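You operate a simulated robot arm through the tools that you are given. There is no shell and no other tool. Be economical: measure what you need, move in short steps, check, and stop when the job is done.

Carry out the task below with a simulated robot arm. There is one attempt and no reset: what you move stays moved.

Task
Press home the teal housing's seal; store the housing in the teal box.
Fine: use the seal press, leave its slide out and shut the lid.

Only the result counts: the job must be done as asked and must still hold three seconds after the hand-in. Knocking over, shifting, dropping, spilling or breaking anything else fails it. A push-on lid holds only when it is set on centred and level and pressed home; a screw cap is set on level and turned clockwise until tight.

Robot
A 7-joint arm with a two-finger parallel gripper, fixed in place. Base frame: the origin is at the foot of the arm, x ahead of it, y to its left, z up; the work surface is at about z = 0. Units: cm, degrees, N and s.
With the tool pointing down near the work surface it reaches from about 24 to 62 cm from the base axis. Its first joint turns from -66.0 to 66.0 degrees. Payload 2.6 kg.
Tool frame: the origin (TCP) lies between the finger pads and is the grasp point; the fingertips stand 3 cm ahead of it; z points along the fingers, y is the line along which they close. Largest opening 9.4 cm; finger width 2.8, thickness 1; the body of the gripper, 5 by 9.6 cm, starts 5.5 cm behind the TCP.
Orientation is told as [roll, pitch, yaw] about the base's x, y, z axes, in that order, counted from this pose: with the fingers straight down and closing along the base's y, the tool's x points along the base's -x, its y along +y and its z along -z.

Tools
- The arm moves only by the tool arm_command. Its argument "moves" is a list of rows, each an object (a shift or turn left out is 0, a gripper value left out holds the last) with "linear": the shift along the tool's x, y, z in cm, a list of three; "rotation": the turn, a rotation vector about the tool's x, y, z in degrees, a list of three; "fingers": the closure in counts, from 0 (fully open) to 255 (shut). In form: [{"linear": [dx, dy, dz], "rotation": [rx, ry, rz], "fingers": fingers}, ...]. A call has 1 to 12 rows; each row is the pose to reach, as a shift and turn from the pose commanded when the call began, along the tool's axes at that moment. A row lasts 0.2 s, in which the tool goes at most 5 cm and 8.6 degrees; a call with a longer step from one row to the next is refused whole, and so is a gripper value outside its range. Where a pose cannot be reached the arm comes as near as it can. A force on the tool above 90 N (or 10 N above the force at the start of the call, whichever is more), or a blocked arm, ends the call early, and 0.2 s more pass. The fingers move at their own pace (about 7.2 cm/s each) and stop on an object; they squeeze with about 32 N. The grip force told is the motor's: it shows also when the fingers shut on nothing. Time passes only in rows, and 0.2 s behind the last, so rows that repeat a pose let the fingers close. It gives the time, the measured TCP pose, the force on the tool (base axes), the opening and the grip force at its end, in the units of the frame above (readings bear some noise), with the torque about the TCP (base axes, N m) and any sound that the robot's microphone picked up.
- Cameras (640 x 400 px; columns grow to the right, rows downward): "scene" is fixed at [0.93, 41.4, 57.16]; the picture's right is [-0.94, -0.34, 0.00], its down [-0.17, 0.48, -0.86] and it looks along [0.29, -0.81, -0.51] (base axes); focal length 351 px, centre (320, 200). "wrist" rides on the gripper at [7.6, 1.4, -10.2] in the tool frame; the picture's right is [-0.18, 0.98, 0.00], its down [-0.75, -0.14, -0.64] and it looks along [-0.63, -0.12, 0.77] (tool axes); focal length 243 px, centre (320, 200). There is no depth. A picture from a camera that has moved, and an enlarged one, comes with that camera's place and axes in the base frame and with its lens.
- grab_frame(camera): a new picture of that camera. The clock stands still meanwhile.
- inspect(camera, box): a new picture of the part [left, top, right, bottom] of that camera's present view, enlarged. The clock stands still meanwhile.
- finish_job(): hands the job in; it is judged then, once.

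Work in short steps. Places have to be worked out from the pictures, the camera data and where the tool is seen: move nearer, look again, correct. Check each grasp and each placing, and mend what went wrong. You have 120 turns and 84 pictures in all, those below and enlarged ones among them. Open the gripper and draw the arm clear of the work before you hand the job in, unless the task says otherwise; then end with one line.

The tools are called after "Emit:" as a command line: name --argument value ..., lists and objects as JSON in quotes. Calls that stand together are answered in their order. arm_command: Moves the arm, as the interface text tells. Its arguments: {"type":"object","properties":{"moves":{"type":"array","items":{"type":"object","properties":{"linear":{"type":"array","items":{"type":"number"}},"rotation":{"type":"array","items":{"type":"number"}},"fingers":{"type":"number"}}}}},"required":["moves"]} The other tools are called the same way: grab_frame (camera) takes a picture; inspect (camera, box) takes an enlarged picture of a part of a camera's view; finish_job () hands the job in.

At the start:

```text
clock: 0.0
ee_pos: [42.68, 0.29, 33.41]
orientation: [0.0, 0.0, 0.0]
contact_force: [0.2, 0.1, 0.2]
wrist_torque: [0.01, -0.03, 0.0]
width: 9.39
grasp_force: 0.1
```

scene: 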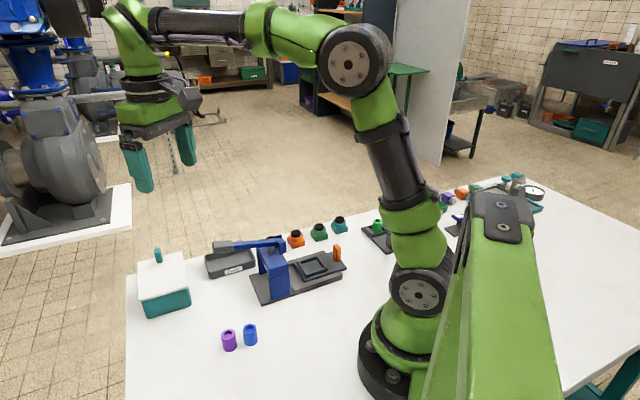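
wrist: 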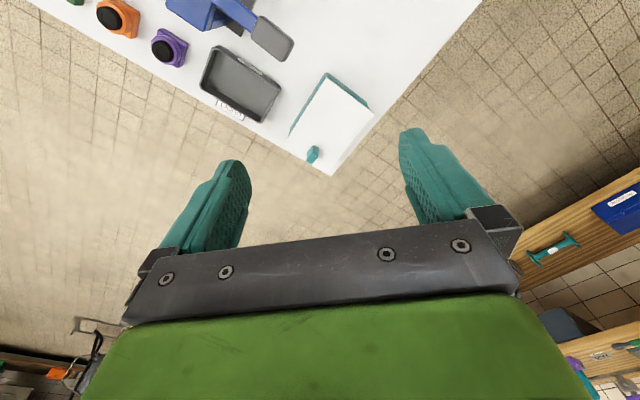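

I'll enlarge the parts of the scene holding the bench items first.

Emit:
inspect --camera "scene" --box '[120, 200, 360, 350]'

Emit:
inspect --camera "scene" --box '[340, 160, 580, 310]'

Emit:
inspect --camera "wrist" --box '[40, 0, 440, 190]'

```text
2.67 times, centred on (240, 275) of scene
camera zoom: at [0.93, 41.4, 57.16], right [-0.94, -0.34, 0.0], down [-0.17, 0.48, -0.86], along [0.29, -0.81, -0.51], focal length 937 px, centre (533, 0)
```

zoom: 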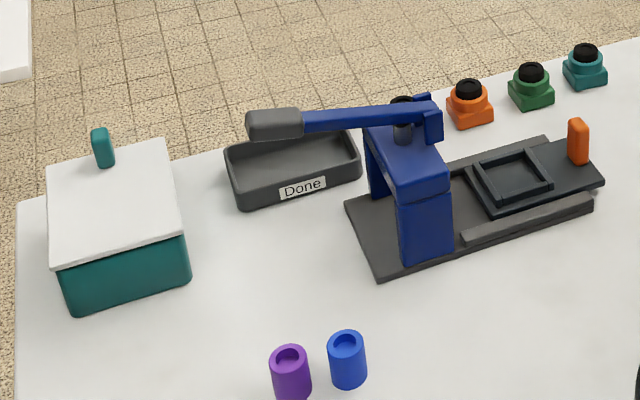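

```text
2.67 times, centred on (460, 235) of scene
camera zoom: at [0.93, 41.4, 57.16], right [-0.94, -0.34, 0.0], down [-0.17, 0.48, -0.86], along [0.29, -0.81, -0.51], focal length 937 px, centre (-53, 107)
```

zoom: 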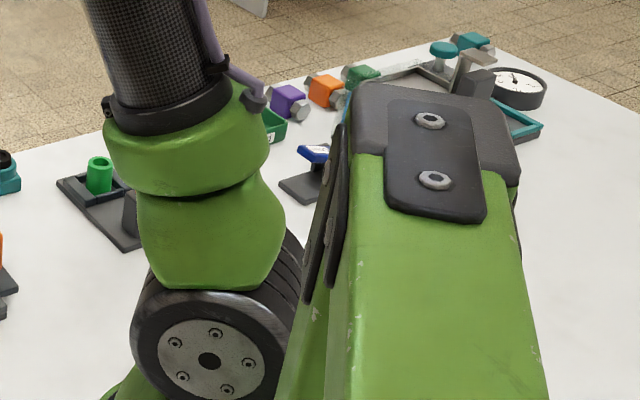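

```text
1.60 times, centred on (240, 95) of wrist
camera zoom: at [34.96, 1.92, 43.54], right [0.18, 0.98, 0.0], down [0.75, -0.14, 0.64], along [0.63, -0.12, -0.77], focal length 388 px, centre (448, 368)
```

zoom: 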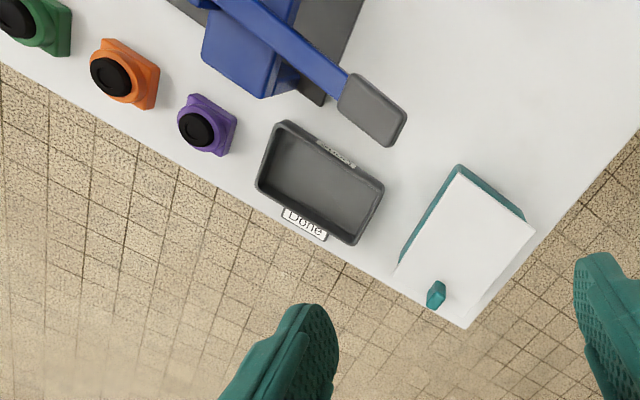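

Zooming on the box and press in the wrist view to understand their mechanisms.

Emit:
inspect --camera "wrist" --box '[270, 60, 398, 180]'

Emit:
inspect --camera "scene" --box '[240, 215, 360, 305]'

Emit:
inspect --camera "scene" --box '[125, 235, 205, 325]'

```text
3.33 times, centred on (334, 120) of wrist
camera zoom: at [34.96, 1.92, 43.54], right [0.18, 0.98, 0.0], down [0.75, -0.14, 0.64], along [0.63, -0.12, -0.77], focal length 809 px, centre (273, 467)
```

zoom: 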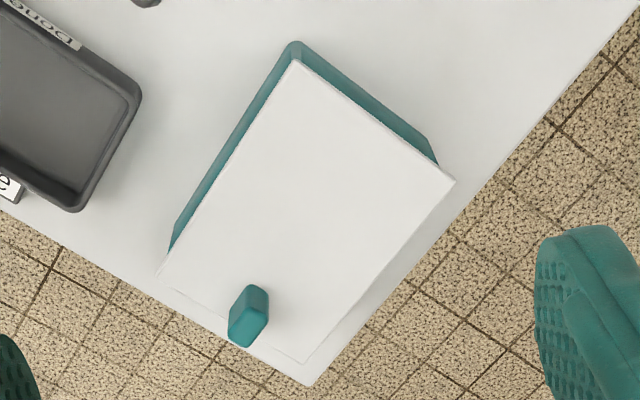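

```text
4.44 times, centred on (300, 260) of scene
camera zoom: at [0.93, 41.4, 57.16], right [-0.94, -0.34, 0.0], down [-0.17, 0.48, -0.86], along [0.29, -0.81, -0.51], focal length 1562 px, centre (409, -67)
```

zoom: 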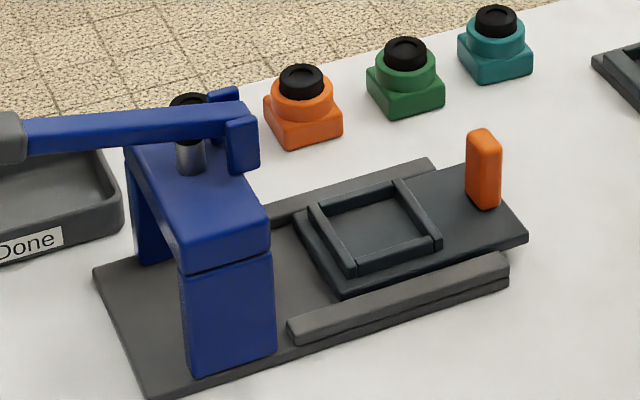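

```text
4.44 times, centred on (165, 280) of scene
camera zoom: at [0.93, 41.4, 57.16], right [-0.94, -0.34, 0.0], down [-0.17, 0.48, -0.86], along [0.29, -0.81, -0.51], focal length 1562 px, centre (1009, -156)
```

zoom: 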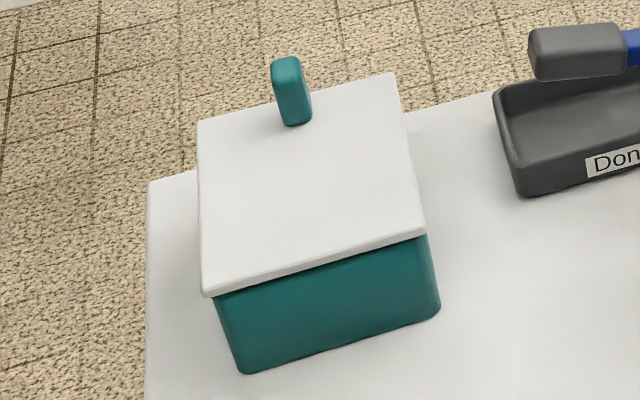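

The press is a bridge with a top lever; its slide is out with an empty square nest. The teal housing is near (22.7, -35.5); I'll fly above it at z≈20 with yaw +49° (aligned to the press axis) and look down.

Emit:
arm_command --moves '[{"linear": [2, -3.6, 1.3], "rotation": [0, 0, -5]}, {"linear": [4, -7.2, 2.7], "rotation": [0, 0, -10]}, {"linear": [6, -10.7, 4], "rotation": [0, 0, -15]}, {"linear": [8, -14.3, 5.4], "rotation": [0, 0, -20]}, {"linear": [10, -17.9, 6.7], "rotation": [0, 0, -25]}, {"linear": [12, -21.5, 8], "rotation": [0, 0, -30]}, {"linear": [14, -25.1, 9.4], "rotation": [0, 0, -35]}, {"linear": [16, -28.6, 10.7], "rotation": [0, 0, -40]}, {"linear": [18, -32.2, 12], "rotation": [0, 0, -45]}, {"linear": [20, -35.8, 13.4], "rotation": [0, 0, -49]}, {"linear": [20, -35.8, 13.4], "rotation": [0, 0, -49]}]'

Emit:
grab_frame --camera "wrist"

```text
clock: 2.4
ee_pos: [22.82, -35.27, 19.73]
orientation: [-0.1, 0.0, 49.2]
contact_force: [0.3, -0.9, -0.1]
wrist_torque: [0.0, -0.01, 0.0]
width: 9.39
grasp_force: 0.0
```

```text
75 pictures are left
camera wrist: at [16.61, -39.8, 29.93], right [-0.62, 0.78, 0.0], down [0.6, 0.48, 0.64], along [0.5, 0.4, -0.77], focal length 243 px, centre (320, 200)
```

wrist: 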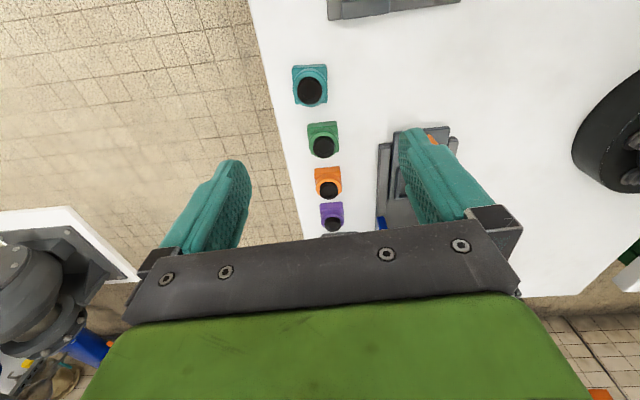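

Pose is reached and the housings are visible and nearly aligned to this yaw. Zoom in on the teal one to measure position and angle.

Emit:
inspect --camera "wrist" --box '[260, 40, 420, 140]'

```text
4.00 times, centred on (340, 90) of wrist
camera zoom: at [16.61, -39.8, 29.93], right [-0.62, 0.78, 0.0], down [0.6, 0.48, 0.64], along [0.5, 0.4, -0.77], focal length 970 px, centre (240, 640)
```

zoom: 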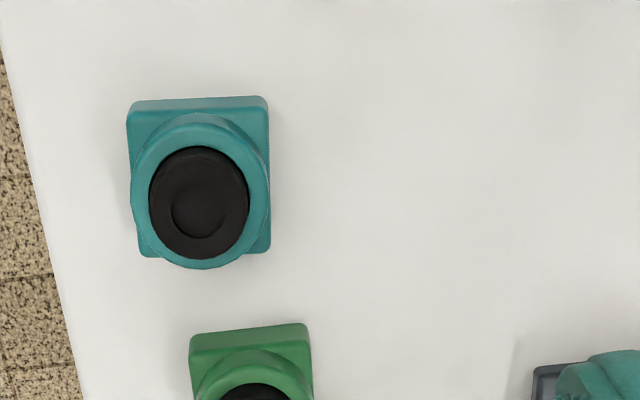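

Housing centre ≈ (23.0, -36.0), yaw ≈ 41°, ~3.7 cm square, collar top ~2.6, seal top ~3.6. Aligning and descending to z≈9, then looking again.

Emit:
arm_command --moves '[{"linear": [0.43, -0.61, 3], "rotation": [0, 0, 4]}, {"linear": [0.43, -0.61, 6.5], "rotation": [0, 0, 8.2]}, {"linear": [0.43, -0.61, 10], "rotation": [0, 0, 8.2]}, {"linear": [0.43, -0.61, 10.7], "rotation": [0, 0, 8.2]}, {"linear": [0.43, -0.61, 10.7], "rotation": [0, 0, 8.2]}]'

Emit:
grab_frame --camera "wrist"

```text
clock: 3.6
ee_pos: [22.73, -36.1, 9.1]
orientation: [0.0, 0.1, 40.8]
contact_force: [0.3, -0.8, 0.1]
wrist_torque: [0.05, 0.0, 0.0]
width: 9.41
grasp_force: 0.0
```

```text
73 pictures are left
camera wrist: at [15.96, -39.88, 19.37], right [-0.5, 0.86, 0.0], down [0.66, 0.39, 0.64], along [0.56, 0.32, -0.77], focal length 243 px, centre (320, 200)
```

wrist: 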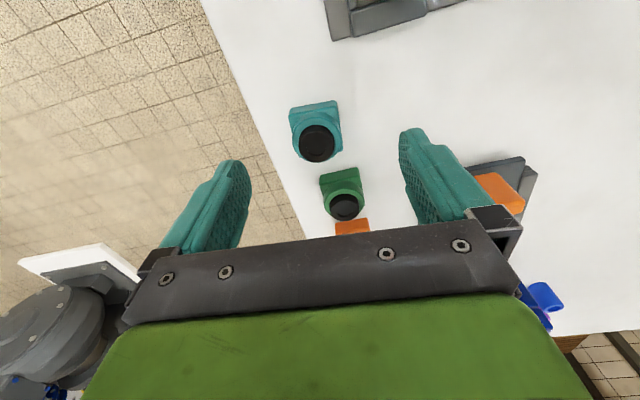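

Zoom once more on the teal housing to refine centre.

Emit:
inspect --camera "wrist" --box '[256, 85, 384, 165]'

```text
5.00 times, centred on (320, 125) of wrist
camera zoom: at [15.96, -39.88, 19.37], right [-0.5, 0.86, 0.0], down [0.66, 0.39, 0.64], along [0.56, 0.32, -0.77], focal length 1213 px, centre (320, 575)
```

zoom: 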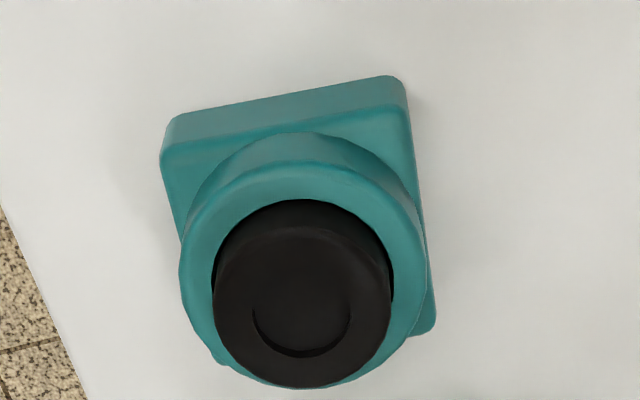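

Refined centre (23.15, -36.05). Descend to TCP z≈4.2 (tips ≈1.2, over the base rim/collar) and close.

Emit:
arm_command --moves '[{"linear": [-0.35, -0.24, 2.5]}, {"linear": [-0.35, -0.24, 4.9]}, {"linear": [-0.35, -0.24, 4.9]}, {"linear": [-0.35, -0.24, 4.9], "fingers": 255}, {"linear": [-0.35, -0.24, 4.9], "fingers": 255}, {"linear": [-0.35, -0.24, 4.9], "fingers": 255}, {"linear": [-0.35, -0.24, 4.9], "fingers": 255}]'

Emit:
grab_frame --camera "wrist"

```text
clock: 5.2
ee_pos: [23.13, -36.38, 4.25]
orientation: [0.0, 0.1, 40.7]
contact_force: [-1.5, 0.5, 0.5]
wrist_torque: [-0.02, -0.04, 0.0]
width: 3.73
grasp_force: 32.1
```

```text
71 pictures are left
camera wrist: at [16.37, -40.09, 14.45], right [-0.5, 0.86, 0.0], down [0.66, 0.39, 0.64], along [0.55, 0.32, -0.77], focal length 243 px, centre (320, 200)
```

wrist: 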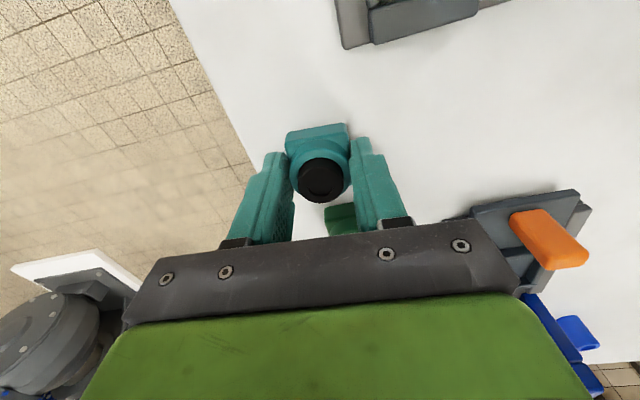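

Gripped at 3.73 cm. Lift straight up, check it, and carry to above the nest region at z≈18.

Emit:
arm_command --moves '[{"linear": [0, 0, -3]}, {"linear": [0, 0, -7]}, {"linear": [0, 0, -11]}, {"linear": [0, 0, -14.2]}, {"linear": [0, 0, -14.2]}]'

Emit:
arm_command --moves '[{"linear": [-3.3, 3.5, 0]}, {"linear": [-6.6, 7, 0]}, {"linear": [-9.9, 10.7, 0]}, {"linear": [-13.2, 14.4, 0]}, {"linear": [-13.2, 14.4, 0]}]'

Emit:
grab_frame --camera "wrist"

```text
clock: 6.4
ee_pos: [23.24, -36.01, 18.79]
orientation: [0.0, 0.1, 40.7]
contact_force: [-0.5, 0.0, -1.0]
wrist_torque: [-0.03, 0.0, 0.01]
width: 3.74
grasp_force: 32.0
```

```text
clock: 7.6
ee_pos: [24.08, -15.87, 18.71]
orientation: [-0.1, 0.0, 40.8]
contact_force: [0.2, 0.7, -1.0]
wrist_torque: [0.01, 0.01, 0.03]
width: 3.76
grasp_force: 31.7
```

```text
70 pictures are left
camera wrist: at [17.28, -19.61, 28.98], right [-0.5, 0.86, 0.0], down [0.66, 0.39, 0.64], along [0.56, 0.32, -0.77], focal length 243 px, centre (320, 200)
```

wrist: 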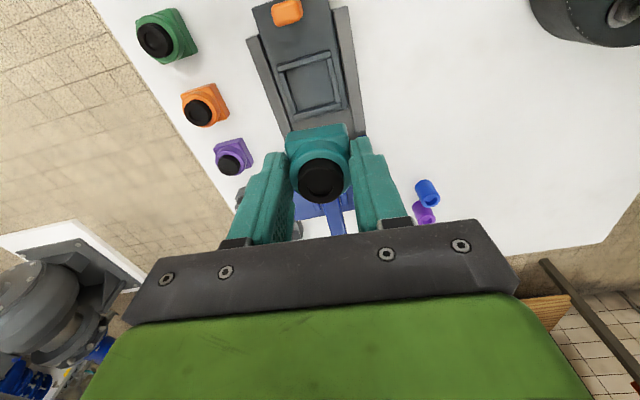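

Emit:
inspect --camera "wrist" --box '[232, 0, 392, 130]'

```text
3.08 times, centred on (312, 65) of wrist
camera zoom: at [17.28, -19.61, 28.98], right [-0.5, 0.86, 0.0], down [0.66, 0.39, 0.64], along [0.56, 0.32, -0.77], focal length 746 px, centre (345, 615)
```

zoom: 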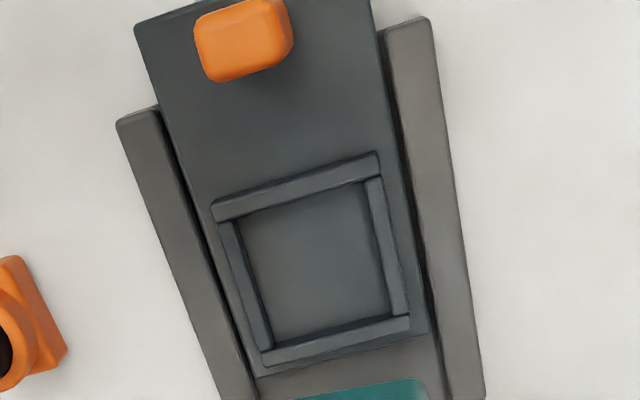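

Nest centre ≈ (24.15, -16.95), axis at 44.4°. Now measure where the housing sits in the hand.

Emit:
inspect --camera "wrist" --box '[256, 110, 384, 210]'

Emit:
inspect --camera "scene" --box '[230, 150, 370, 310]'

```text
4.00 times, centred on (320, 160) of wrist
camera zoom: at [17.28, -19.61, 28.98], right [-0.5, 0.86, 0.0], down [0.66, 0.39, 0.64], along [0.56, 0.32, -0.77], focal length 970 px, centre (320, 360)
```

zoom: 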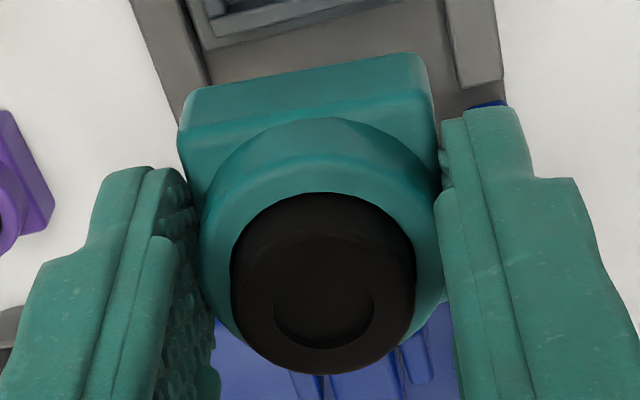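

```text
2.50 times, centred on (300, 230) of scene
camera zoom: at [0.93, 41.4, 57.16], right [-0.94, -0.34, 0.0], down [-0.17, 0.48, -0.86], along [0.29, -0.81, -0.51], focal length 879 px, centre (370, 125)
```

zoom: 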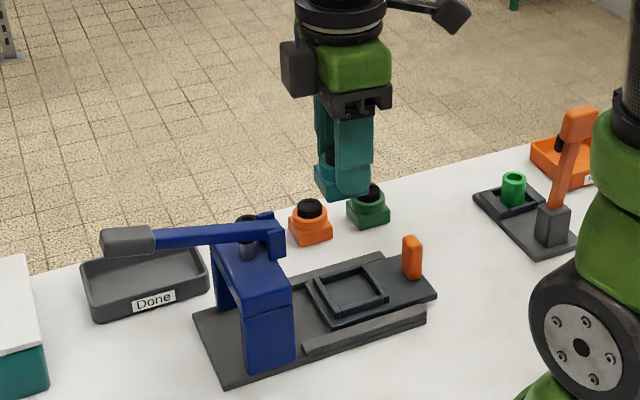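

Housing sits ~0.3 cm forward in the hand, aligned to the fingers. Move over the nest with yaw 44.4° and descend to TCP z≈7.5 (housing bottom ≈1 cm above the rim).

Emit:
arm_command --moves '[{"linear": [0.98, -1.09, 0], "rotation": [0, 0, -3.6]}, {"linear": [0.98, -1.09, 3.5], "rotation": [0, 0, -3.6]}, {"linear": [0.98, -1.09, 7.5], "rotation": [0, 0, -3.6]}, {"linear": [0.98, -1.09, 11.2], "rotation": [0, 0, -3.6]}, {"linear": [0.98, -1.09, 11.2], "rotation": [0, 0, -3.6]}]'

Emit:
inspect --camera "scene" --box '[270, 200, 370, 300]'

Emit:
inspect --camera "wrist" --box '[220, 60, 420, 210]'

```text
clock: 8.8
ee_pos: [23.97, -18.13, 7.5]
orientation: [-0.1, 0.0, 44.4]
contact_force: [0.0, -0.7, -2.8]
wrist_torque: [0.0, -0.02, 0.02]
width: 3.72
grasp_force: 32.2
```

```text
4.00 times, centred on (320, 250) of scene
camera zoom: at [0.93, 41.4, 57.16], right [-0.94, -0.34, 0.0], down [-0.17, 0.48, -0.86], along [0.29, -0.81, -0.51], focal length 1406 px, centre (320, 0)
```

zoom: 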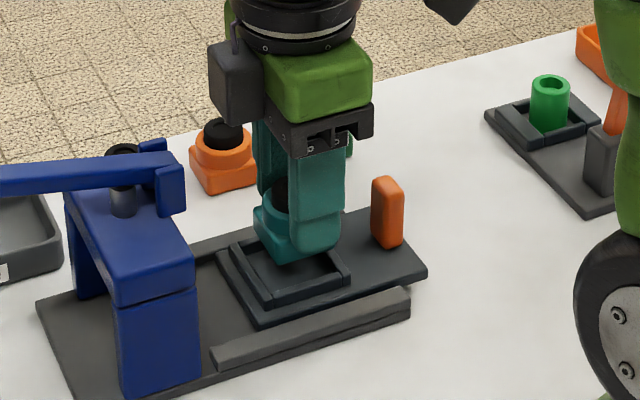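

```text
2.67 times, centred on (320, 135) of wrist
camera zoom: at [17.36, -22.29, 17.74], right [-0.56, 0.83, 0.0], down [0.64, 0.43, 0.64], along [0.53, 0.36, -0.77], focal length 647 px, centre (320, 373)
```

zoom: 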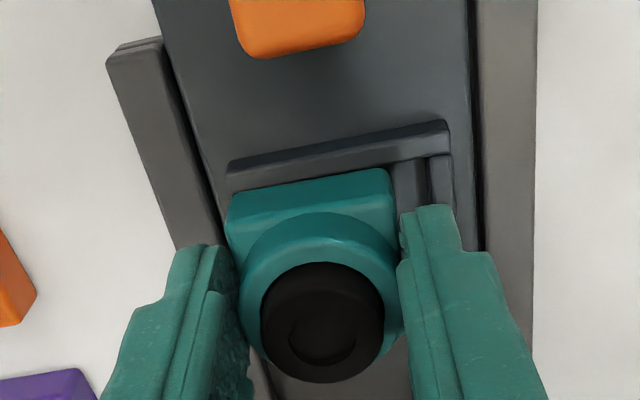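

The arm settled ~0.7 cm off the earlier overshoot estimate; relative to the hand, the nest needs a shift of about (-0.5, +0.65) in the tool frame. Correct with settling time and look again.

Emit:
arm_command --moves '[{"linear": [-0.5, 0.65, 0]}, {"linear": [-0.5, 0.65, 0]}, {"linear": [-0.5, 0.65, 0]}, {"linear": [-0.5, 0.65, 0]}, {"linear": [-0.5, 0.65, 0]}]'

Emit:
inspect --camera "scene" --box '[280, 225, 350, 285]'

Emit:
inspect --camera "wrist" --box '[240, 70, 400, 190]'

```text
clock: 10.0
ee_pos: [23.85, -17.34, 7.46]
orientation: [0.0, 0.0, 44.4]
contact_force: [0.0, -0.6, -2.2]
wrist_torque: [0.01, -0.03, -0.02]
width: 3.72
grasp_force: 32.0
```

```text
6.67 times, centred on (315, 255) of scene
camera zoom: at [0.93, 41.4, 57.16], right [-0.94, -0.34, 0.0], down [-0.17, 0.48, -0.86], along [0.29, -0.81, -0.51], focal length 2343 px, centre (353, -167)
```

zoom: 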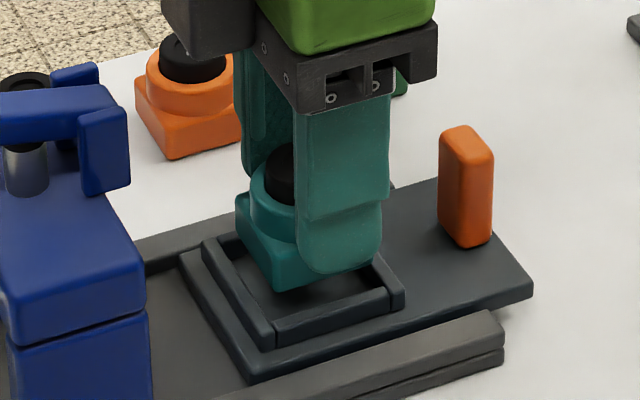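

```text
3.33 times, centred on (320, 130) of wrist
camera zoom: at [17.29, -21.49, 17.68], right [-0.56, 0.83, 0.0], down [0.64, 0.43, 0.64], along [0.53, 0.36, -0.77], focal length 809 px, centre (320, 433)
```

zoom: 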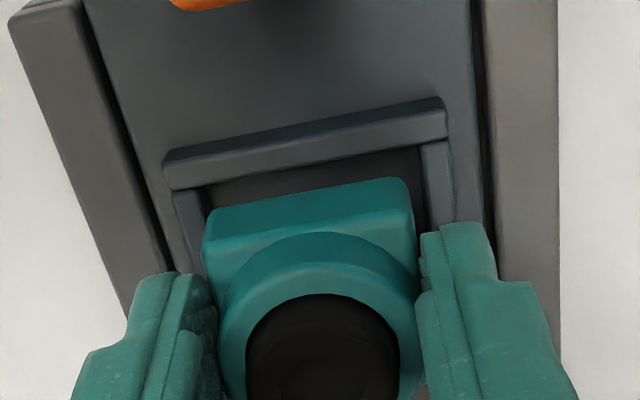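

Lateral is centred; a small -0.15 x tweak, then lower 1.7 cm slowly and read force.

Emit:
arm_command --moves '[{"linear": [-0.15, 0, 0]}, {"linear": [-0.15, 0, 0.6]}, {"linear": [-0.15, 0, 1.2]}, {"linear": [-0.15, 0, 1.7]}, {"linear": [-0.15, 0, 1.7]}, {"linear": [-0.15, 0, 1.7]}]'

Emit:
inspect --camera "scene" --box '[280, 225, 350, 285]'

```text
clock: 11.4
ee_pos: [23.87, -17.16, 5.86]
orientation: [-0.2, 0.0, 44.4]
contact_force: [-4.4, 6.0, 30.5]
wrist_torque: [0.19, 0.12, -0.01]
width: 3.77
grasp_force: 32.0
```

```text
6.67 times, centred on (315, 255) of scene
camera zoom: at [0.92, 41.41, 57.15], right [-0.94, -0.34, 0.0], down [-0.17, 0.48, -0.86], along [0.29, -0.81, -0.51], focal length 2343 px, centre (353, -167)
```

zoom: 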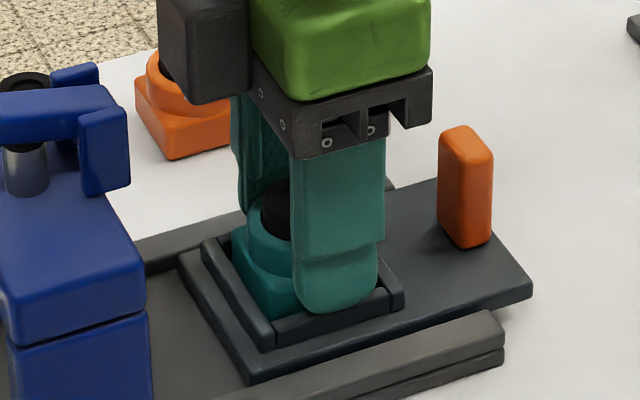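

Contact felt (30 N), housing is inside the rim. Ease up slightly, then open and rise to check seating.

Emit:
arm_command --moves '[{"linear": [0, 0, -0.15]}, {"linear": [0, 0, -0.15]}, {"linear": [0, 0, -0.15], "fingers": 130}, {"linear": [0, 0, -0.15], "fingers": 130}, {"linear": [0, 0, -0.15], "fingers": 130}, {"linear": [0, 0, -3], "fingers": 130}, {"linear": [0, 0, -7], "fingers": 130}, {"linear": [0, 0, -11], "fingers": 130}, {"linear": [0, 0, -12], "fingers": 130}, {"linear": [0, 0, -12], "fingers": 130}]'

Emit:
inspect --camera "scene" --box '[240, 215, 360, 305]'

Emit:
inspect --camera "wrist" --box '[240, 20, 400, 140]'

```text
clock: 13.6
ee_pos: [23.52, -17.02, 17.73]
orientation: [0.1, 0.0, 44.4]
contact_force: [0.0, -0.6, 0.1]
wrist_torque: [0.03, 0.02, 0.01]
width: 4.63
grasp_force: 0.0
```

```text
4.44 times, centred on (300, 260) of scene
camera zoom: at [0.93, 41.4, 57.16], right [-0.94, -0.34, 0.0], down [-0.17, 0.48, -0.86], along [0.29, -0.81, -0.51], focal length 1562 px, centre (409, -67)
```

zoom: 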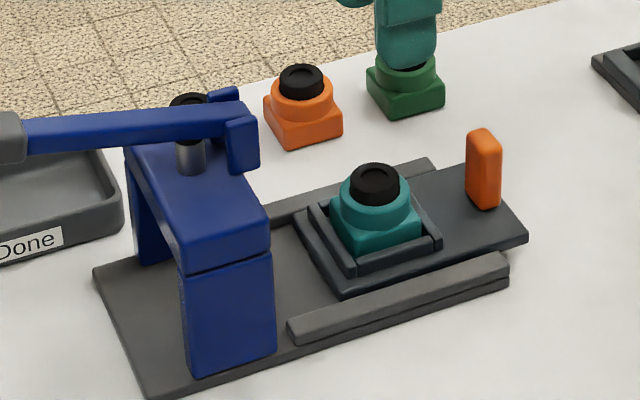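

```text
3.33 times, centred on (320, 80) of wrist
camera zoom: at [17.04, -21.27, 27.85], right [-0.56, 0.83, 0.0], down [0.64, 0.43, 0.64], along [0.53, 0.36, -0.77], focal length 809 px, centre (320, 600)
```

zoom: 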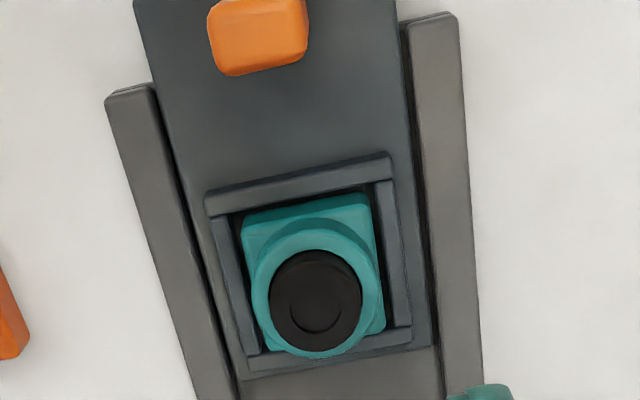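

Housing is seated squarely in the nest. Next, grip the orange slide knob (≈ (19.3, -21.3), top z≈5.8): move above it with the same yaw, and look.

Emit:
arm_command --moves '[{"linear": [3, -0.1, 0], "fingers": 90}, {"linear": [5.95, -0.2, 0], "fingers": 90}, {"linear": [5.95, -0.2, 4]}, {"linear": [5.95, -0.2, 7]}, {"linear": [5.95, -0.2, 7]}, {"linear": [5.95, -0.2, 7]}, {"linear": [5.95, -0.2, 7]}]'

Emit:
grab_frame --camera "wrist"

Emit:
inspect --camera "scene" --box '[230, 170, 390, 300]'

```text
clock: 15.2
ee_pos: [19.85, -21.75, 10.65]
orientation: [0.1, -0.1, 44.4]
contact_force: [0.4, 0.4, 0.6]
wrist_torque: [-0.02, 0.0, 0.03]
width: 6.06
grasp_force: 0.1
```

```text
59 pictures are left
camera wrist: at [13.22, -25.88, 20.81], right [-0.56, 0.83, 0.0], down [0.64, 0.43, 0.64], along [0.53, 0.36, -0.77], focal length 243 px, centre (320, 200)
```

wrist: 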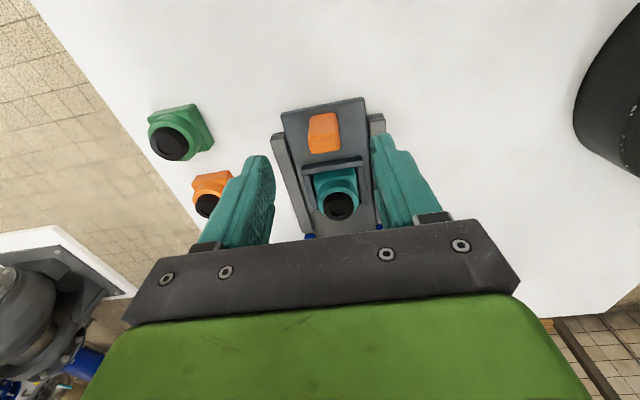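

```text
3.08 times, centred on (310, 235) of scene
camera zoom: at [0.93, 41.4, 57.16], right [-0.94, -0.34, 0.0], down [-0.17, 0.48, -0.86], along [0.29, -0.81, -0.51], focal length 1081 px, centre (351, 92)
```

zoom: 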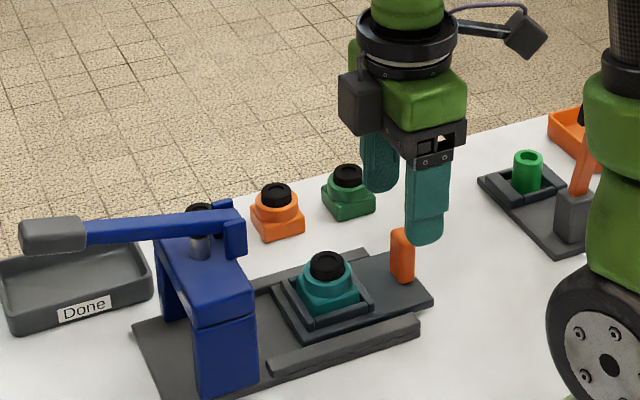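

Tool is above the knob within ~0.5 cm. Small correction, descend to TCP z≈6.2 and close on the knob.

Emit:
arm_command --moves '[{"linear": [0.4, 0.25, 0]}, {"linear": [0.4, 0.25, 2.2]}, {"linear": [0.4, 0.25, 4.45]}, {"linear": [0.4, 0.25, 4.45]}, {"linear": [0.4, 0.25, 4.45]}, {"linear": [0.4, 0.25, 4.45], "fingers": 255}, {"linear": [0.4, 0.25, 4.45], "fingers": 255}, {"linear": [0.4, 0.25, 4.45], "fingers": 255}, {"linear": [0.4, 0.25, 4.45], "fingers": 255}]'

Emit:
inspect --camera "scene" --box '[230, 170, 390, 300]'

Emit:
grab_frame --camera "wrist"

```text
clock: 17.2
ee_pos: [19.41, -21.7, 6.14]
orientation: [-0.2, 0.0, 44.8]
contact_force: [26.6, -2.5, -3.6]
wrist_torque: [0.71, 0.18, 0.55]
width: 2.18
grasp_force: 44.8
```

```text
3.08 times, centred on (310, 235) of scene
camera zoom: at [0.93, 41.4, 57.16], right [-0.94, -0.34, 0.0], down [-0.17, 0.48, -0.86], along [0.29, -0.81, -0.51], focal length 1081 px, centre (351, 92)
```

zoom: 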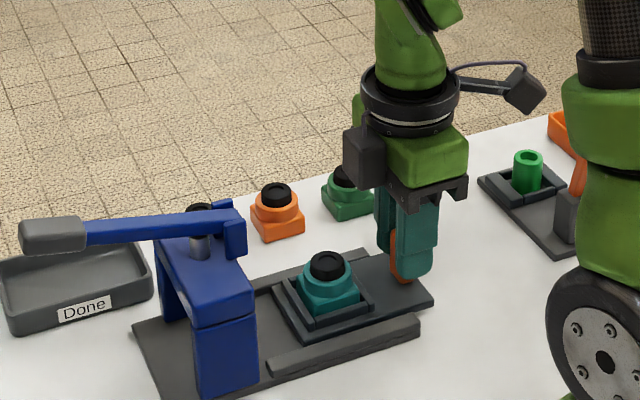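

```text
56 pictures are left
camera wrist: at [12.85, -25.79, 16.37], right [-0.56, 0.83, 0.0], down [0.63, 0.43, 0.64], along [0.53, 0.36, -0.77], focal length 243 px, centre (320, 200)
```

wrist: 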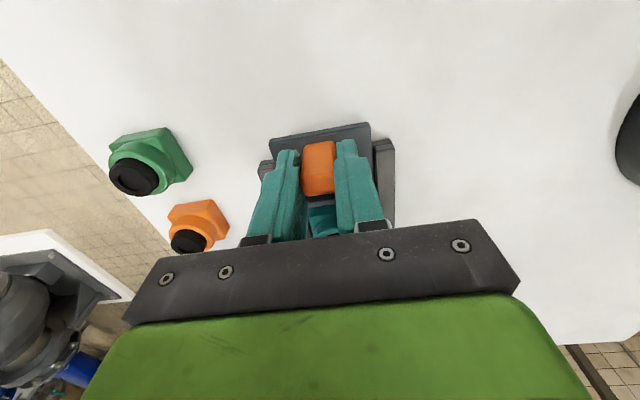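

Knob is gripped (2.18 cm). Push the slide in along the axis with a small lateral relief, 4 cm first.

Emit:
arm_command --moves '[{"linear": [-0.4, -0.15, 0]}, {"linear": [-1.2, -0.15, 0]}, {"linear": [-2, -0.15, 0]}, {"linear": [-3, -0.15, 0]}, {"linear": [-4, -0.15, 0]}, {"linear": [-4, -0.15, 0]}, {"linear": [-4, -0.15, 0]}]'

Emit:
inspect --camera "scene" --box '[230, 170, 390, 300]'

```text
clock: 18.8
ee_pos: [22.31, -18.82, 6.16]
orientation: [0.2, 0.0, 44.3]
contact_force: [-18.7, 18.3, 42.6]
wrist_torque: [-0.42, -0.06, 0.63]
width: 2.19
grasp_force: 44.7
```

```text
3.08 times, centred on (310, 235) of scene
camera zoom: at [0.92, 41.41, 57.15], right [-0.94, -0.34, 0.0], down [-0.17, 0.48, -0.86], along [0.29, -0.81, -0.51], focal length 1081 px, centre (351, 92)
```

zoom: 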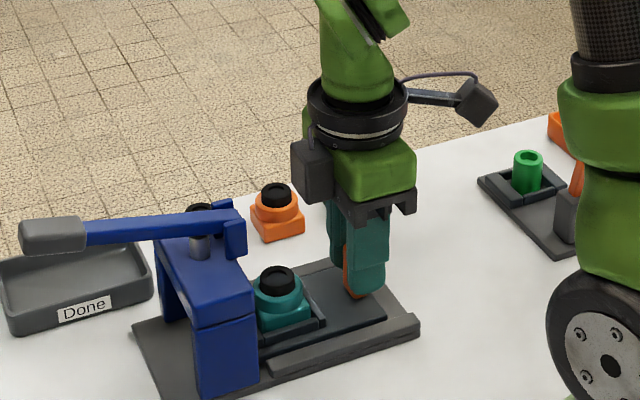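

The slide moves well. The gripper's side box would pass low over the lever bracket, so regrip the knob 1.1 cm higher before pushing on.

Emit:
arm_command --moves '[{"linear": [0, 0.08, -0.1], "fingers": 150}, {"linear": [0, 0.08, -0.1], "fingers": 150}, {"linear": [0, 0.08, -0.1], "fingers": 150}, {"linear": [0, 0.08, -1.1], "fingers": 150}, {"linear": [0, 0.08, -1.1], "fingers": 150}, {"linear": [0, 0.08, -1.1], "fingers": 255}, {"linear": [0, 0.08, -1.1], "fingers": 255}, {"linear": [0, 0.08, -1.1], "fingers": 255}]'

```text
clock: 20.6
ee_pos: [22.38, -18.8, 7.01]
orientation: [0.1, 0.0, 44.4]
contact_force: [-8.7, 8.7, 9.0]
wrist_torque: [-0.13, -0.08, 0.44]
width: 2.15
grasp_force: 44.6
```

Regripped at z≈7.0 with small forces. Push 3.5 cm further and check the clearance.

Emit:
arm_command --moves '[{"linear": [-0.8, 0.05, 0]}, {"linear": [-1.6, 0.05, 0]}, {"linear": [-2.4, 0.05, 0]}, {"linear": [-3, 0.05, 0]}, {"linear": [-3.5, 0.05, 0]}, {"linear": [-3.5, 0.05, 0]}, {"linear": [-3.5, 0.05, 0]}]'

Emit:
inspect --camera "scene" --box '[220, 180, 360, 300]'

```text
clock: 22.2
ee_pos: [24.72, -16.29, 7.31]
orientation: [-0.4, 0.0, 44.6]
contact_force: [17.7, -17.4, -41.9]
wrist_torque: [-0.22, 0.21, 0.26]
width: 2.17
grasp_force: 45.4
```

```text
3.33 times, centred on (290, 240) of scene
camera zoom: at [0.94, 41.39, 57.16], right [-0.94, -0.34, 0.0], down [-0.17, 0.48, -0.86], along [0.29, -0.81, -0.51], focal length 1171 px, centre (420, 67)
```

zoom: 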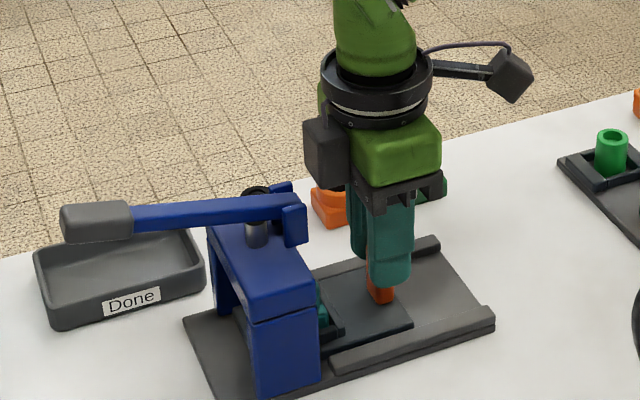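

Nest is entering the bridge; clearance looks fine. Push on toward the stop (~2.5 cm more in small steps).

Emit:
arm_command --moves '[{"linear": [-0.5, -0.05, 0.12]}, {"linear": [-1, -0.05, 0.12]}, {"linear": [-1.5, -0.05, 0.12]}, {"linear": [-1.8, -0.05, 0.12]}, {"linear": [-2.1, -0.05, 0.12]}, {"linear": [-2.1, -0.05, 0.12]}, {"linear": [-2.1, -0.05, 0.12]}]'

Emit:
inspect --camera "scene" --box '[220, 180, 360, 300]'

```text
clock: 23.8
ee_pos: [26.25, -14.87, 7.23]
orientation: [-0.2, -0.2, 44.4]
contact_force: [-3.7, 4.2, 42.9]
wrist_torque: [0.48, 0.41, 0.48]
width: 2.15
grasp_force: 45.1
```

```text
3.33 times, centred on (290, 240) of scene
camera zoom: at [0.92, 41.41, 57.15], right [-0.94, -0.34, 0.0], down [-0.17, 0.48, -0.86], along [0.29, -0.81, -0.51], focal length 1171 px, centre (420, 67)
```

zoom: 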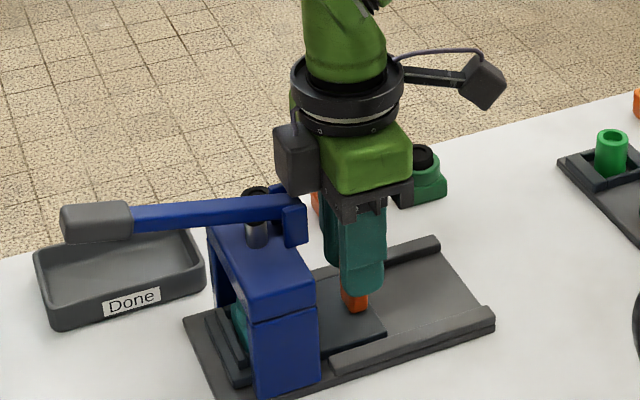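

No end-stop felt yet. Check the wrist view to compare nest with bridge.

Emit:
grab_frame --camera "wrist"

Emit:
inspect --camera "scene" --box '[255, 240, 335, 300]'

```text
52 pictures are left
camera wrist: at [19.59, -19.07, 17.46], right [-0.56, 0.83, 0.0], down [0.64, 0.43, 0.64], along [0.54, 0.36, -0.77], focal length 243 px, centre (320, 200)
```

wrist: 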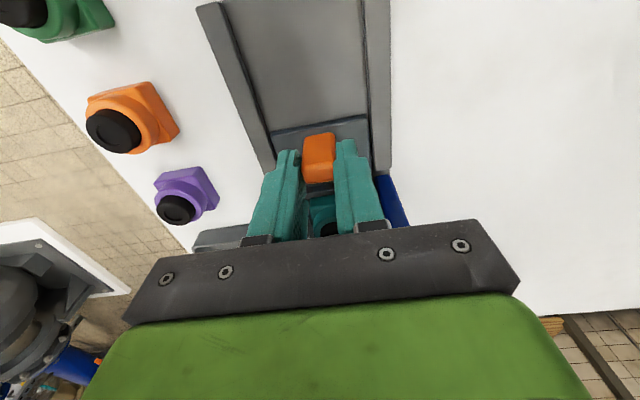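

```text
6.67 times, centred on (295, 270) of scene
camera zoom: at [0.92, 41.41, 57.15], right [-0.94, -0.34, 0.0], down [-0.17, 0.48, -0.86], along [0.29, -0.81, -0.51], focal length 2343 px, centre (487, -267)
```

zoom: 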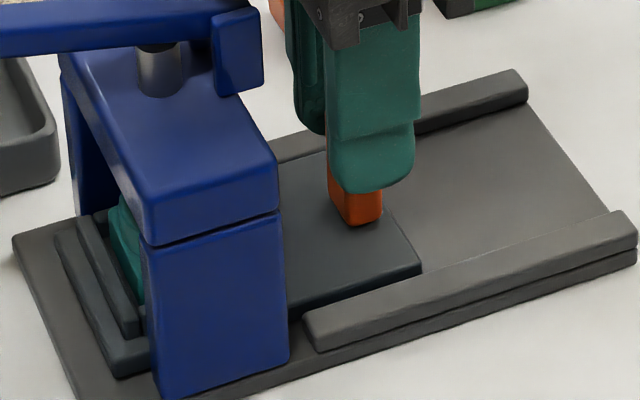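

Nest is at about the bridge centre (s≈14.5 vs 14.65). Nudge 0.3 cm further to feel for the stop.

Emit:
arm_command --moves '[{"linear": [-0.15, 0, -0.1]}, {"linear": [-0.3, 0, -0.1]}, {"linear": [-0.3, 0, -0.1]}, {"linear": [-0.3, 0, -0.1]}]'

```text
clock: 24.8
ee_pos: [26.21, -14.8, 7.23]
orientation: [-0.1, 0.2, 44.3]
contact_force: [-18.3, -19.4, 19.8]
wrist_torque: [-0.66, 0.6, 0.29]
width: 2.15
grasp_force: 45.2
```

The stop is felt (27 N resisting). Release, rise, and move above the lever handle.

Emit:
arm_command --moves '[{"linear": [0.2, 0, -0.1], "fingers": 120}, {"linear": [0.2, 0, -0.1], "fingers": 120}, {"linear": [0.2, 0, -0.1], "fingers": 120}, {"linear": [0.2, 0, -4]}, {"linear": [0.2, 0, -8]}, {"linear": [0.2, 0, -12.5]}, {"linear": [-4, 0, -15]}, {"linear": [-8, 0, -15], "fingers": 255}, {"linear": [-12, 0, -15], "fingers": 255}, {"linear": [-15, 0, -15], "fingers": 255}, {"linear": [-15, 0, -15], "fingers": 255}, {"linear": [-15, 0, -15], "fingers": 255}]'

Emit:
grab_frame --camera "wrist"

Emit:
inspect --camera "scene" --box '[190, 170, 370, 305]'

```text
clock: 27.4
ee_pos: [37.23, -4.35, 22.15]
orientation: [0.0, 0.0, 44.5]
contact_force: [0.1, 0.1, 0.0]
wrist_torque: [-0.01, -0.02, -0.02]
width: 0.0
grasp_force: 32.0
```

```text
50 pictures are left
camera wrist: at [30.75, -8.49, 32.33], right [-0.56, 0.83, 0.0], down [0.64, 0.43, 0.64], along [0.53, 0.36, -0.77], focal length 243 px, centre (320, 200)
```

wrist: 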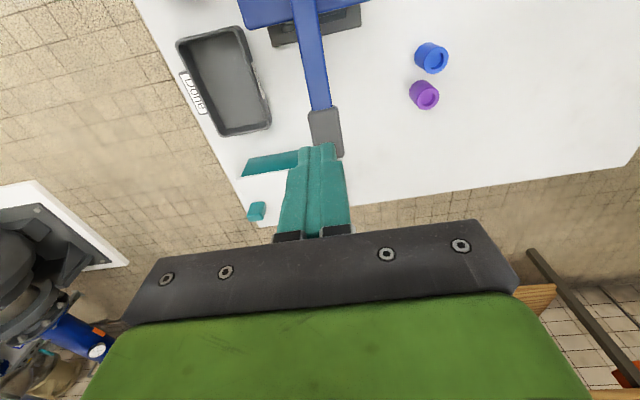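

```text
2.96 times, centred on (280, 238) of scene
camera zoom: at [0.93, 41.4, 57.16], right [-0.94, -0.34, 0.0], down [-0.17, 0.48, -0.86], along [0.29, -0.81, -0.51], focal length 1041 px, centre (438, 89)
```

zoom: 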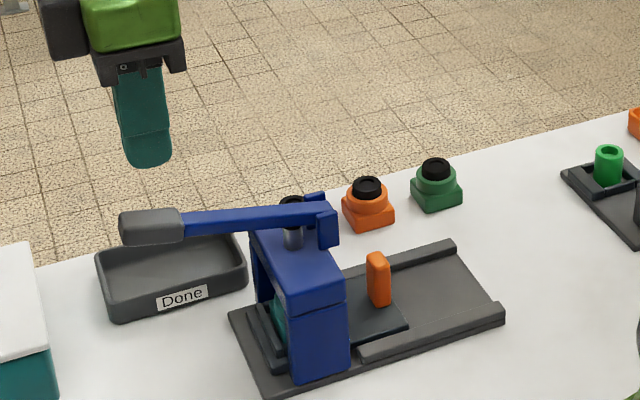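

Handle centre is ~(-0.5, +0.3) in the tool frame. Lower closed fingers onto it gradually.

Emit:
arm_command --moves '[{"linear": [-0.4, 0.3, 2]}, {"linear": [-0.4, 0.3, 3.5]}, {"linear": [-0.4, 0.3, 4.2]}, {"linear": [-0.4, 0.3, 4.8]}, {"linear": [-0.4, 0.3, 5.4]}, {"linear": [-0.4, 0.3, 6]}, {"linear": [-0.4, 0.3, 6]}]'

Emit:
inspect --camera "scene" --box '[190, 170, 370, 305]'

```text
clock: 29.0
ee_pos: [37.27, -3.77, 16.25]
orientation: [-0.1, 0.0, 44.3]
contact_force: [0.6, 0.4, 0.9]
wrist_torque: [0.06, -0.03, -0.01]
width: 0.01
grasp_force: 31.5
```

```text
2.96 times, centred on (280, 238) of scene
camera zoom: at [0.93, 41.4, 57.16], right [-0.94, -0.34, 0.0], down [-0.17, 0.48, -0.86], along [0.29, -0.81, -0.51], focal length 1041 px, centre (438, 89)
```

zoom: 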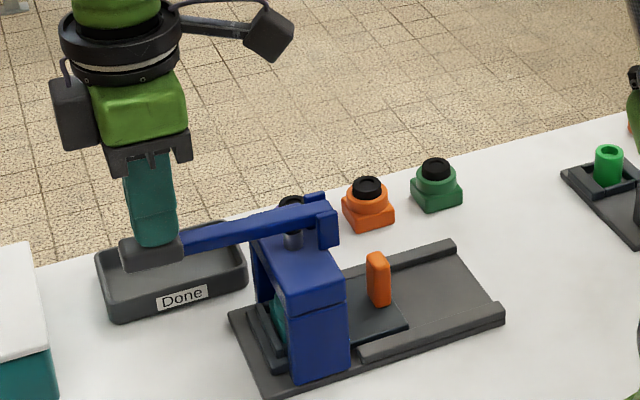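

Lever is going down freely. Continue pressing in steps.

Emit:
arm_command --moves '[{"linear": [0, 0, 0.6]}, {"linear": [0, 0, 1.2]}, {"linear": [0, 0, 1.8]}, {"linear": [0, 0, 2.4]}, {"linear": [0, 0, 3]}, {"linear": [0, 0, 3]}]'

Emit:
inspect --camera "scene" --box '[190, 170, 370, 305]'

```text
clock: 30.4
ee_pos: [37.2, -3.66, 13.12]
orientation: [0.0, 0.0, 44.5]
contact_force: [1.6, 0.5, 2.9]
wrist_torque: [-0.03, -0.03, 0.01]
width: 0.0
grasp_force: 32.1
```

```text
2.96 times, centred on (280, 238) of scene
camera zoom: at [0.93, 41.4, 57.16], right [-0.94, -0.34, 0.0], down [-0.17, 0.48, -0.86], along [0.29, -0.81, -0.51], focal length 1041 px, centre (438, 89)
```

zoom: 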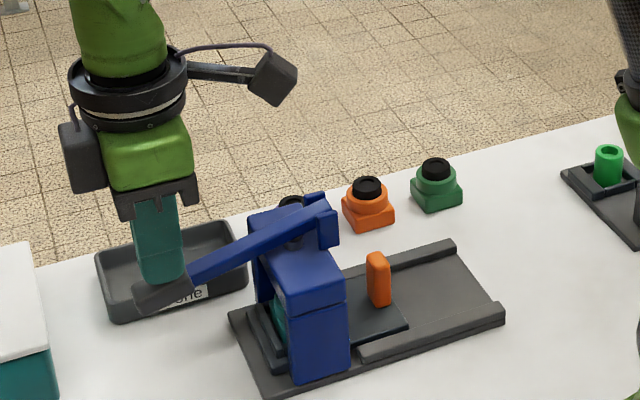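

Still soft; continue pressing.

Emit:
arm_command --moves '[{"linear": [0.1, 0, 0.5]}, {"linear": [0.2, 0, 1]}, {"linear": [0.3, 0, 1.5]}, {"linear": [0.3, 0, 2]}, {"linear": [0.3, 0, 2.5]}, {"linear": [0.3, 0, 2.5]}]'

Emit:
inspect --camera "scene" --box '[190, 170, 370, 305]'

```text
clock: 31.4
ee_pos: [37.4, -3.77, 12.33]
orientation: [-0.8, -0.9, 44.3]
contact_force: [-3.6, 0.7, 19.3]
wrist_torque: [-0.14, 0.28, -0.09]
width: 0.01
grasp_force: 31.0
stopped in row 4: the force on the tool passed its limit (the readings are from after the stop); the commanded pose is now the measured one
```

```text
2.96 times, centred on (280, 238) of scene
camera zoom: at [0.92, 41.4, 57.16], right [-0.94, -0.34, 0.0], down [-0.17, 0.48, -0.86], along [0.29, -0.81, -0.51], focal length 1041 px, centre (438, 89)
```

zoom: 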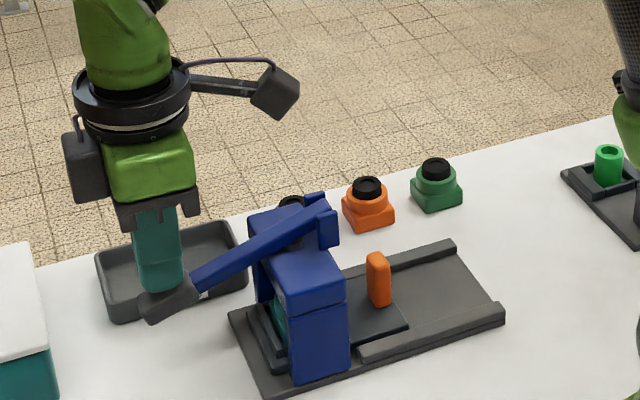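

Hit 90 N at z≈12.3. Press again slowly to see whether it's the seal yielding or the end stop.

Emit:
arm_command --moves '[{"linear": [0, 0, 0.15]}, {"linear": [0, 0, 0.3]}, {"linear": [0, 0, 0.45]}, {"linear": [0, 0, 0.6]}, {"linear": [0, 0, 0.75]}, {"linear": [0, 0, 0.9]}]'

Emit:
inspect --camera "scene" --box '[230, 215, 330, 295]'

```text
clock: 32.7
ee_pos: [37.97, -3.47, 12.08]
orientation: [-1.4, -1.6, 44.2]
contact_force: [-3.6, 3.2, 20.9]
wrist_torque: [-0.14, 0.29, -0.1]
width: 0.01
grasp_force: 32.6
stopped in row 6: the force on the tool passed its limit (the readings are from after the stop); the commanded pose is now the measured one
```

```text
5.00 times, centred on (280, 255) of scene
camera zoom: at [0.92, 41.4, 57.16], right [-0.94, -0.34, 0.0], down [-0.17, 0.48, -0.86], along [0.29, -0.81, -0.51], focal length 1757 px, centre (520, -75)
```

zoom: 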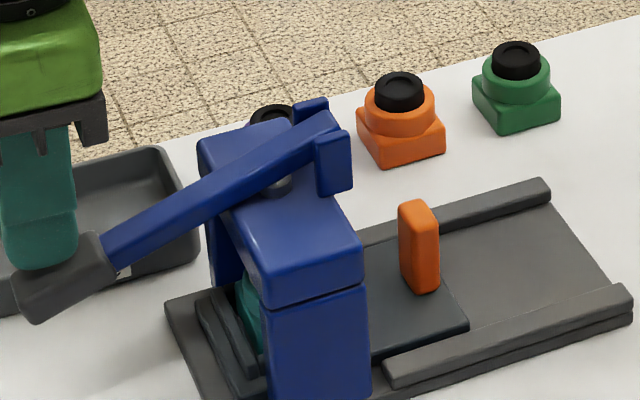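

Lever looks at its end stop. Raise the tool straight up and see how the lever behaves.

Emit:
arm_command --moves '[{"linear": [0, 0, -1]}, {"linear": [0, 0, -4]}, {"linear": [0, 0, -8], "rotation": [1.4, -1.0, 0]}, {"linear": [0, 0, -11], "rotation": [1.4, -1.0, 0]}, {"linear": [0, 0, -11], "rotation": [1.4, -1.0, 0]}, {"linear": [0, 0, -11], "rotation": [1.4, -1.0, 0]}]'

Emit:
inspect --camera "scene" --box '[190, 170, 370, 305]'

```text
clock: 34.1
ee_pos: [37.3, -3.58, 22.96]
orientation: [-2.7, -2.6, 44.3]
contact_force: [-1.0, -0.5, -0.7]
wrist_torque: [-0.01, 0.0, -0.01]
width: 0.0
grasp_force: 31.5
```

```text
2.96 times, centred on (280, 238) of scene
camera zoom: at [0.93, 41.4, 57.16], right [-0.94, -0.34, 0.0], down [-0.17, 0.48, -0.86], along [0.29, -0.81, -0.51], focal length 1041 px, centre (438, 89)
```

zoom: 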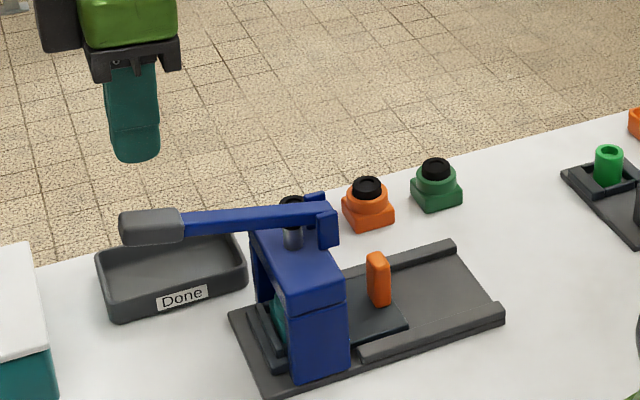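

Lever springs back up. Restore the tool to vertical, then return over the slide knob.

Emit:
arm_command --moves '[{"rotation": [-3.75, 0, 0], "fingers": 120}, {"rotation": [-3.75, 0, 0], "fingers": 120}, {"rotation": [-3.75, 0, 0], "fingers": 120}]'

Emit:
arm_command --moves '[{"linear": [4, -0.1, 0]}, {"linear": [8, -0.1, 0]}, {"linear": [12, -0.2, 0]}, {"linear": [15.8, -0.28, 0]}, {"linear": [15.8, -0.28, 4]}, {"linear": [15.8, -0.28, 8]}, {"linear": [15.8, -0.28, 11]}, {"linear": [15.8, -0.28, 11]}, {"linear": [15.8, -0.28, 11]}]'

Emit:
grab_frame --camera "wrist"

```text
clock: 34.9
ee_pos: [37.39, -3.52, 22.89]
orientation: [1.1, -2.5, 44.2]
contact_force: [0.7, 0.0, -0.1]
wrist_torque: [0.01, 0.0, -0.02]
width: 4.98
grasp_force: 0.0
```

```text
clock: 36.9
ee_pos: [26.63, -14.01, 11.19]
orientation: [1.0, -2.5, 44.2]
contact_force: [-0.5, 0.6, 0.5]
wrist_torque: [0.03, 0.02, 0.0]
width: 4.96
grasp_force: 0.0
```

```text
43 pictures are left
camera wrist: at [19.81, -18.61, 21.02], right [-0.55, 0.83, 0.03], down [0.63, 0.4, 0.67], along [0.55, 0.39, -0.74], focal length 243 px, centre (320, 200)
```

wrist: 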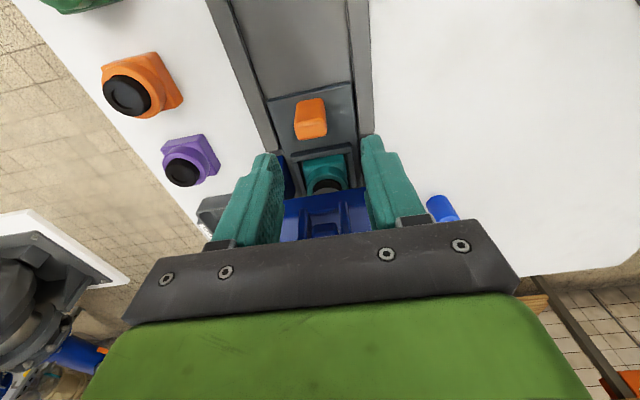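

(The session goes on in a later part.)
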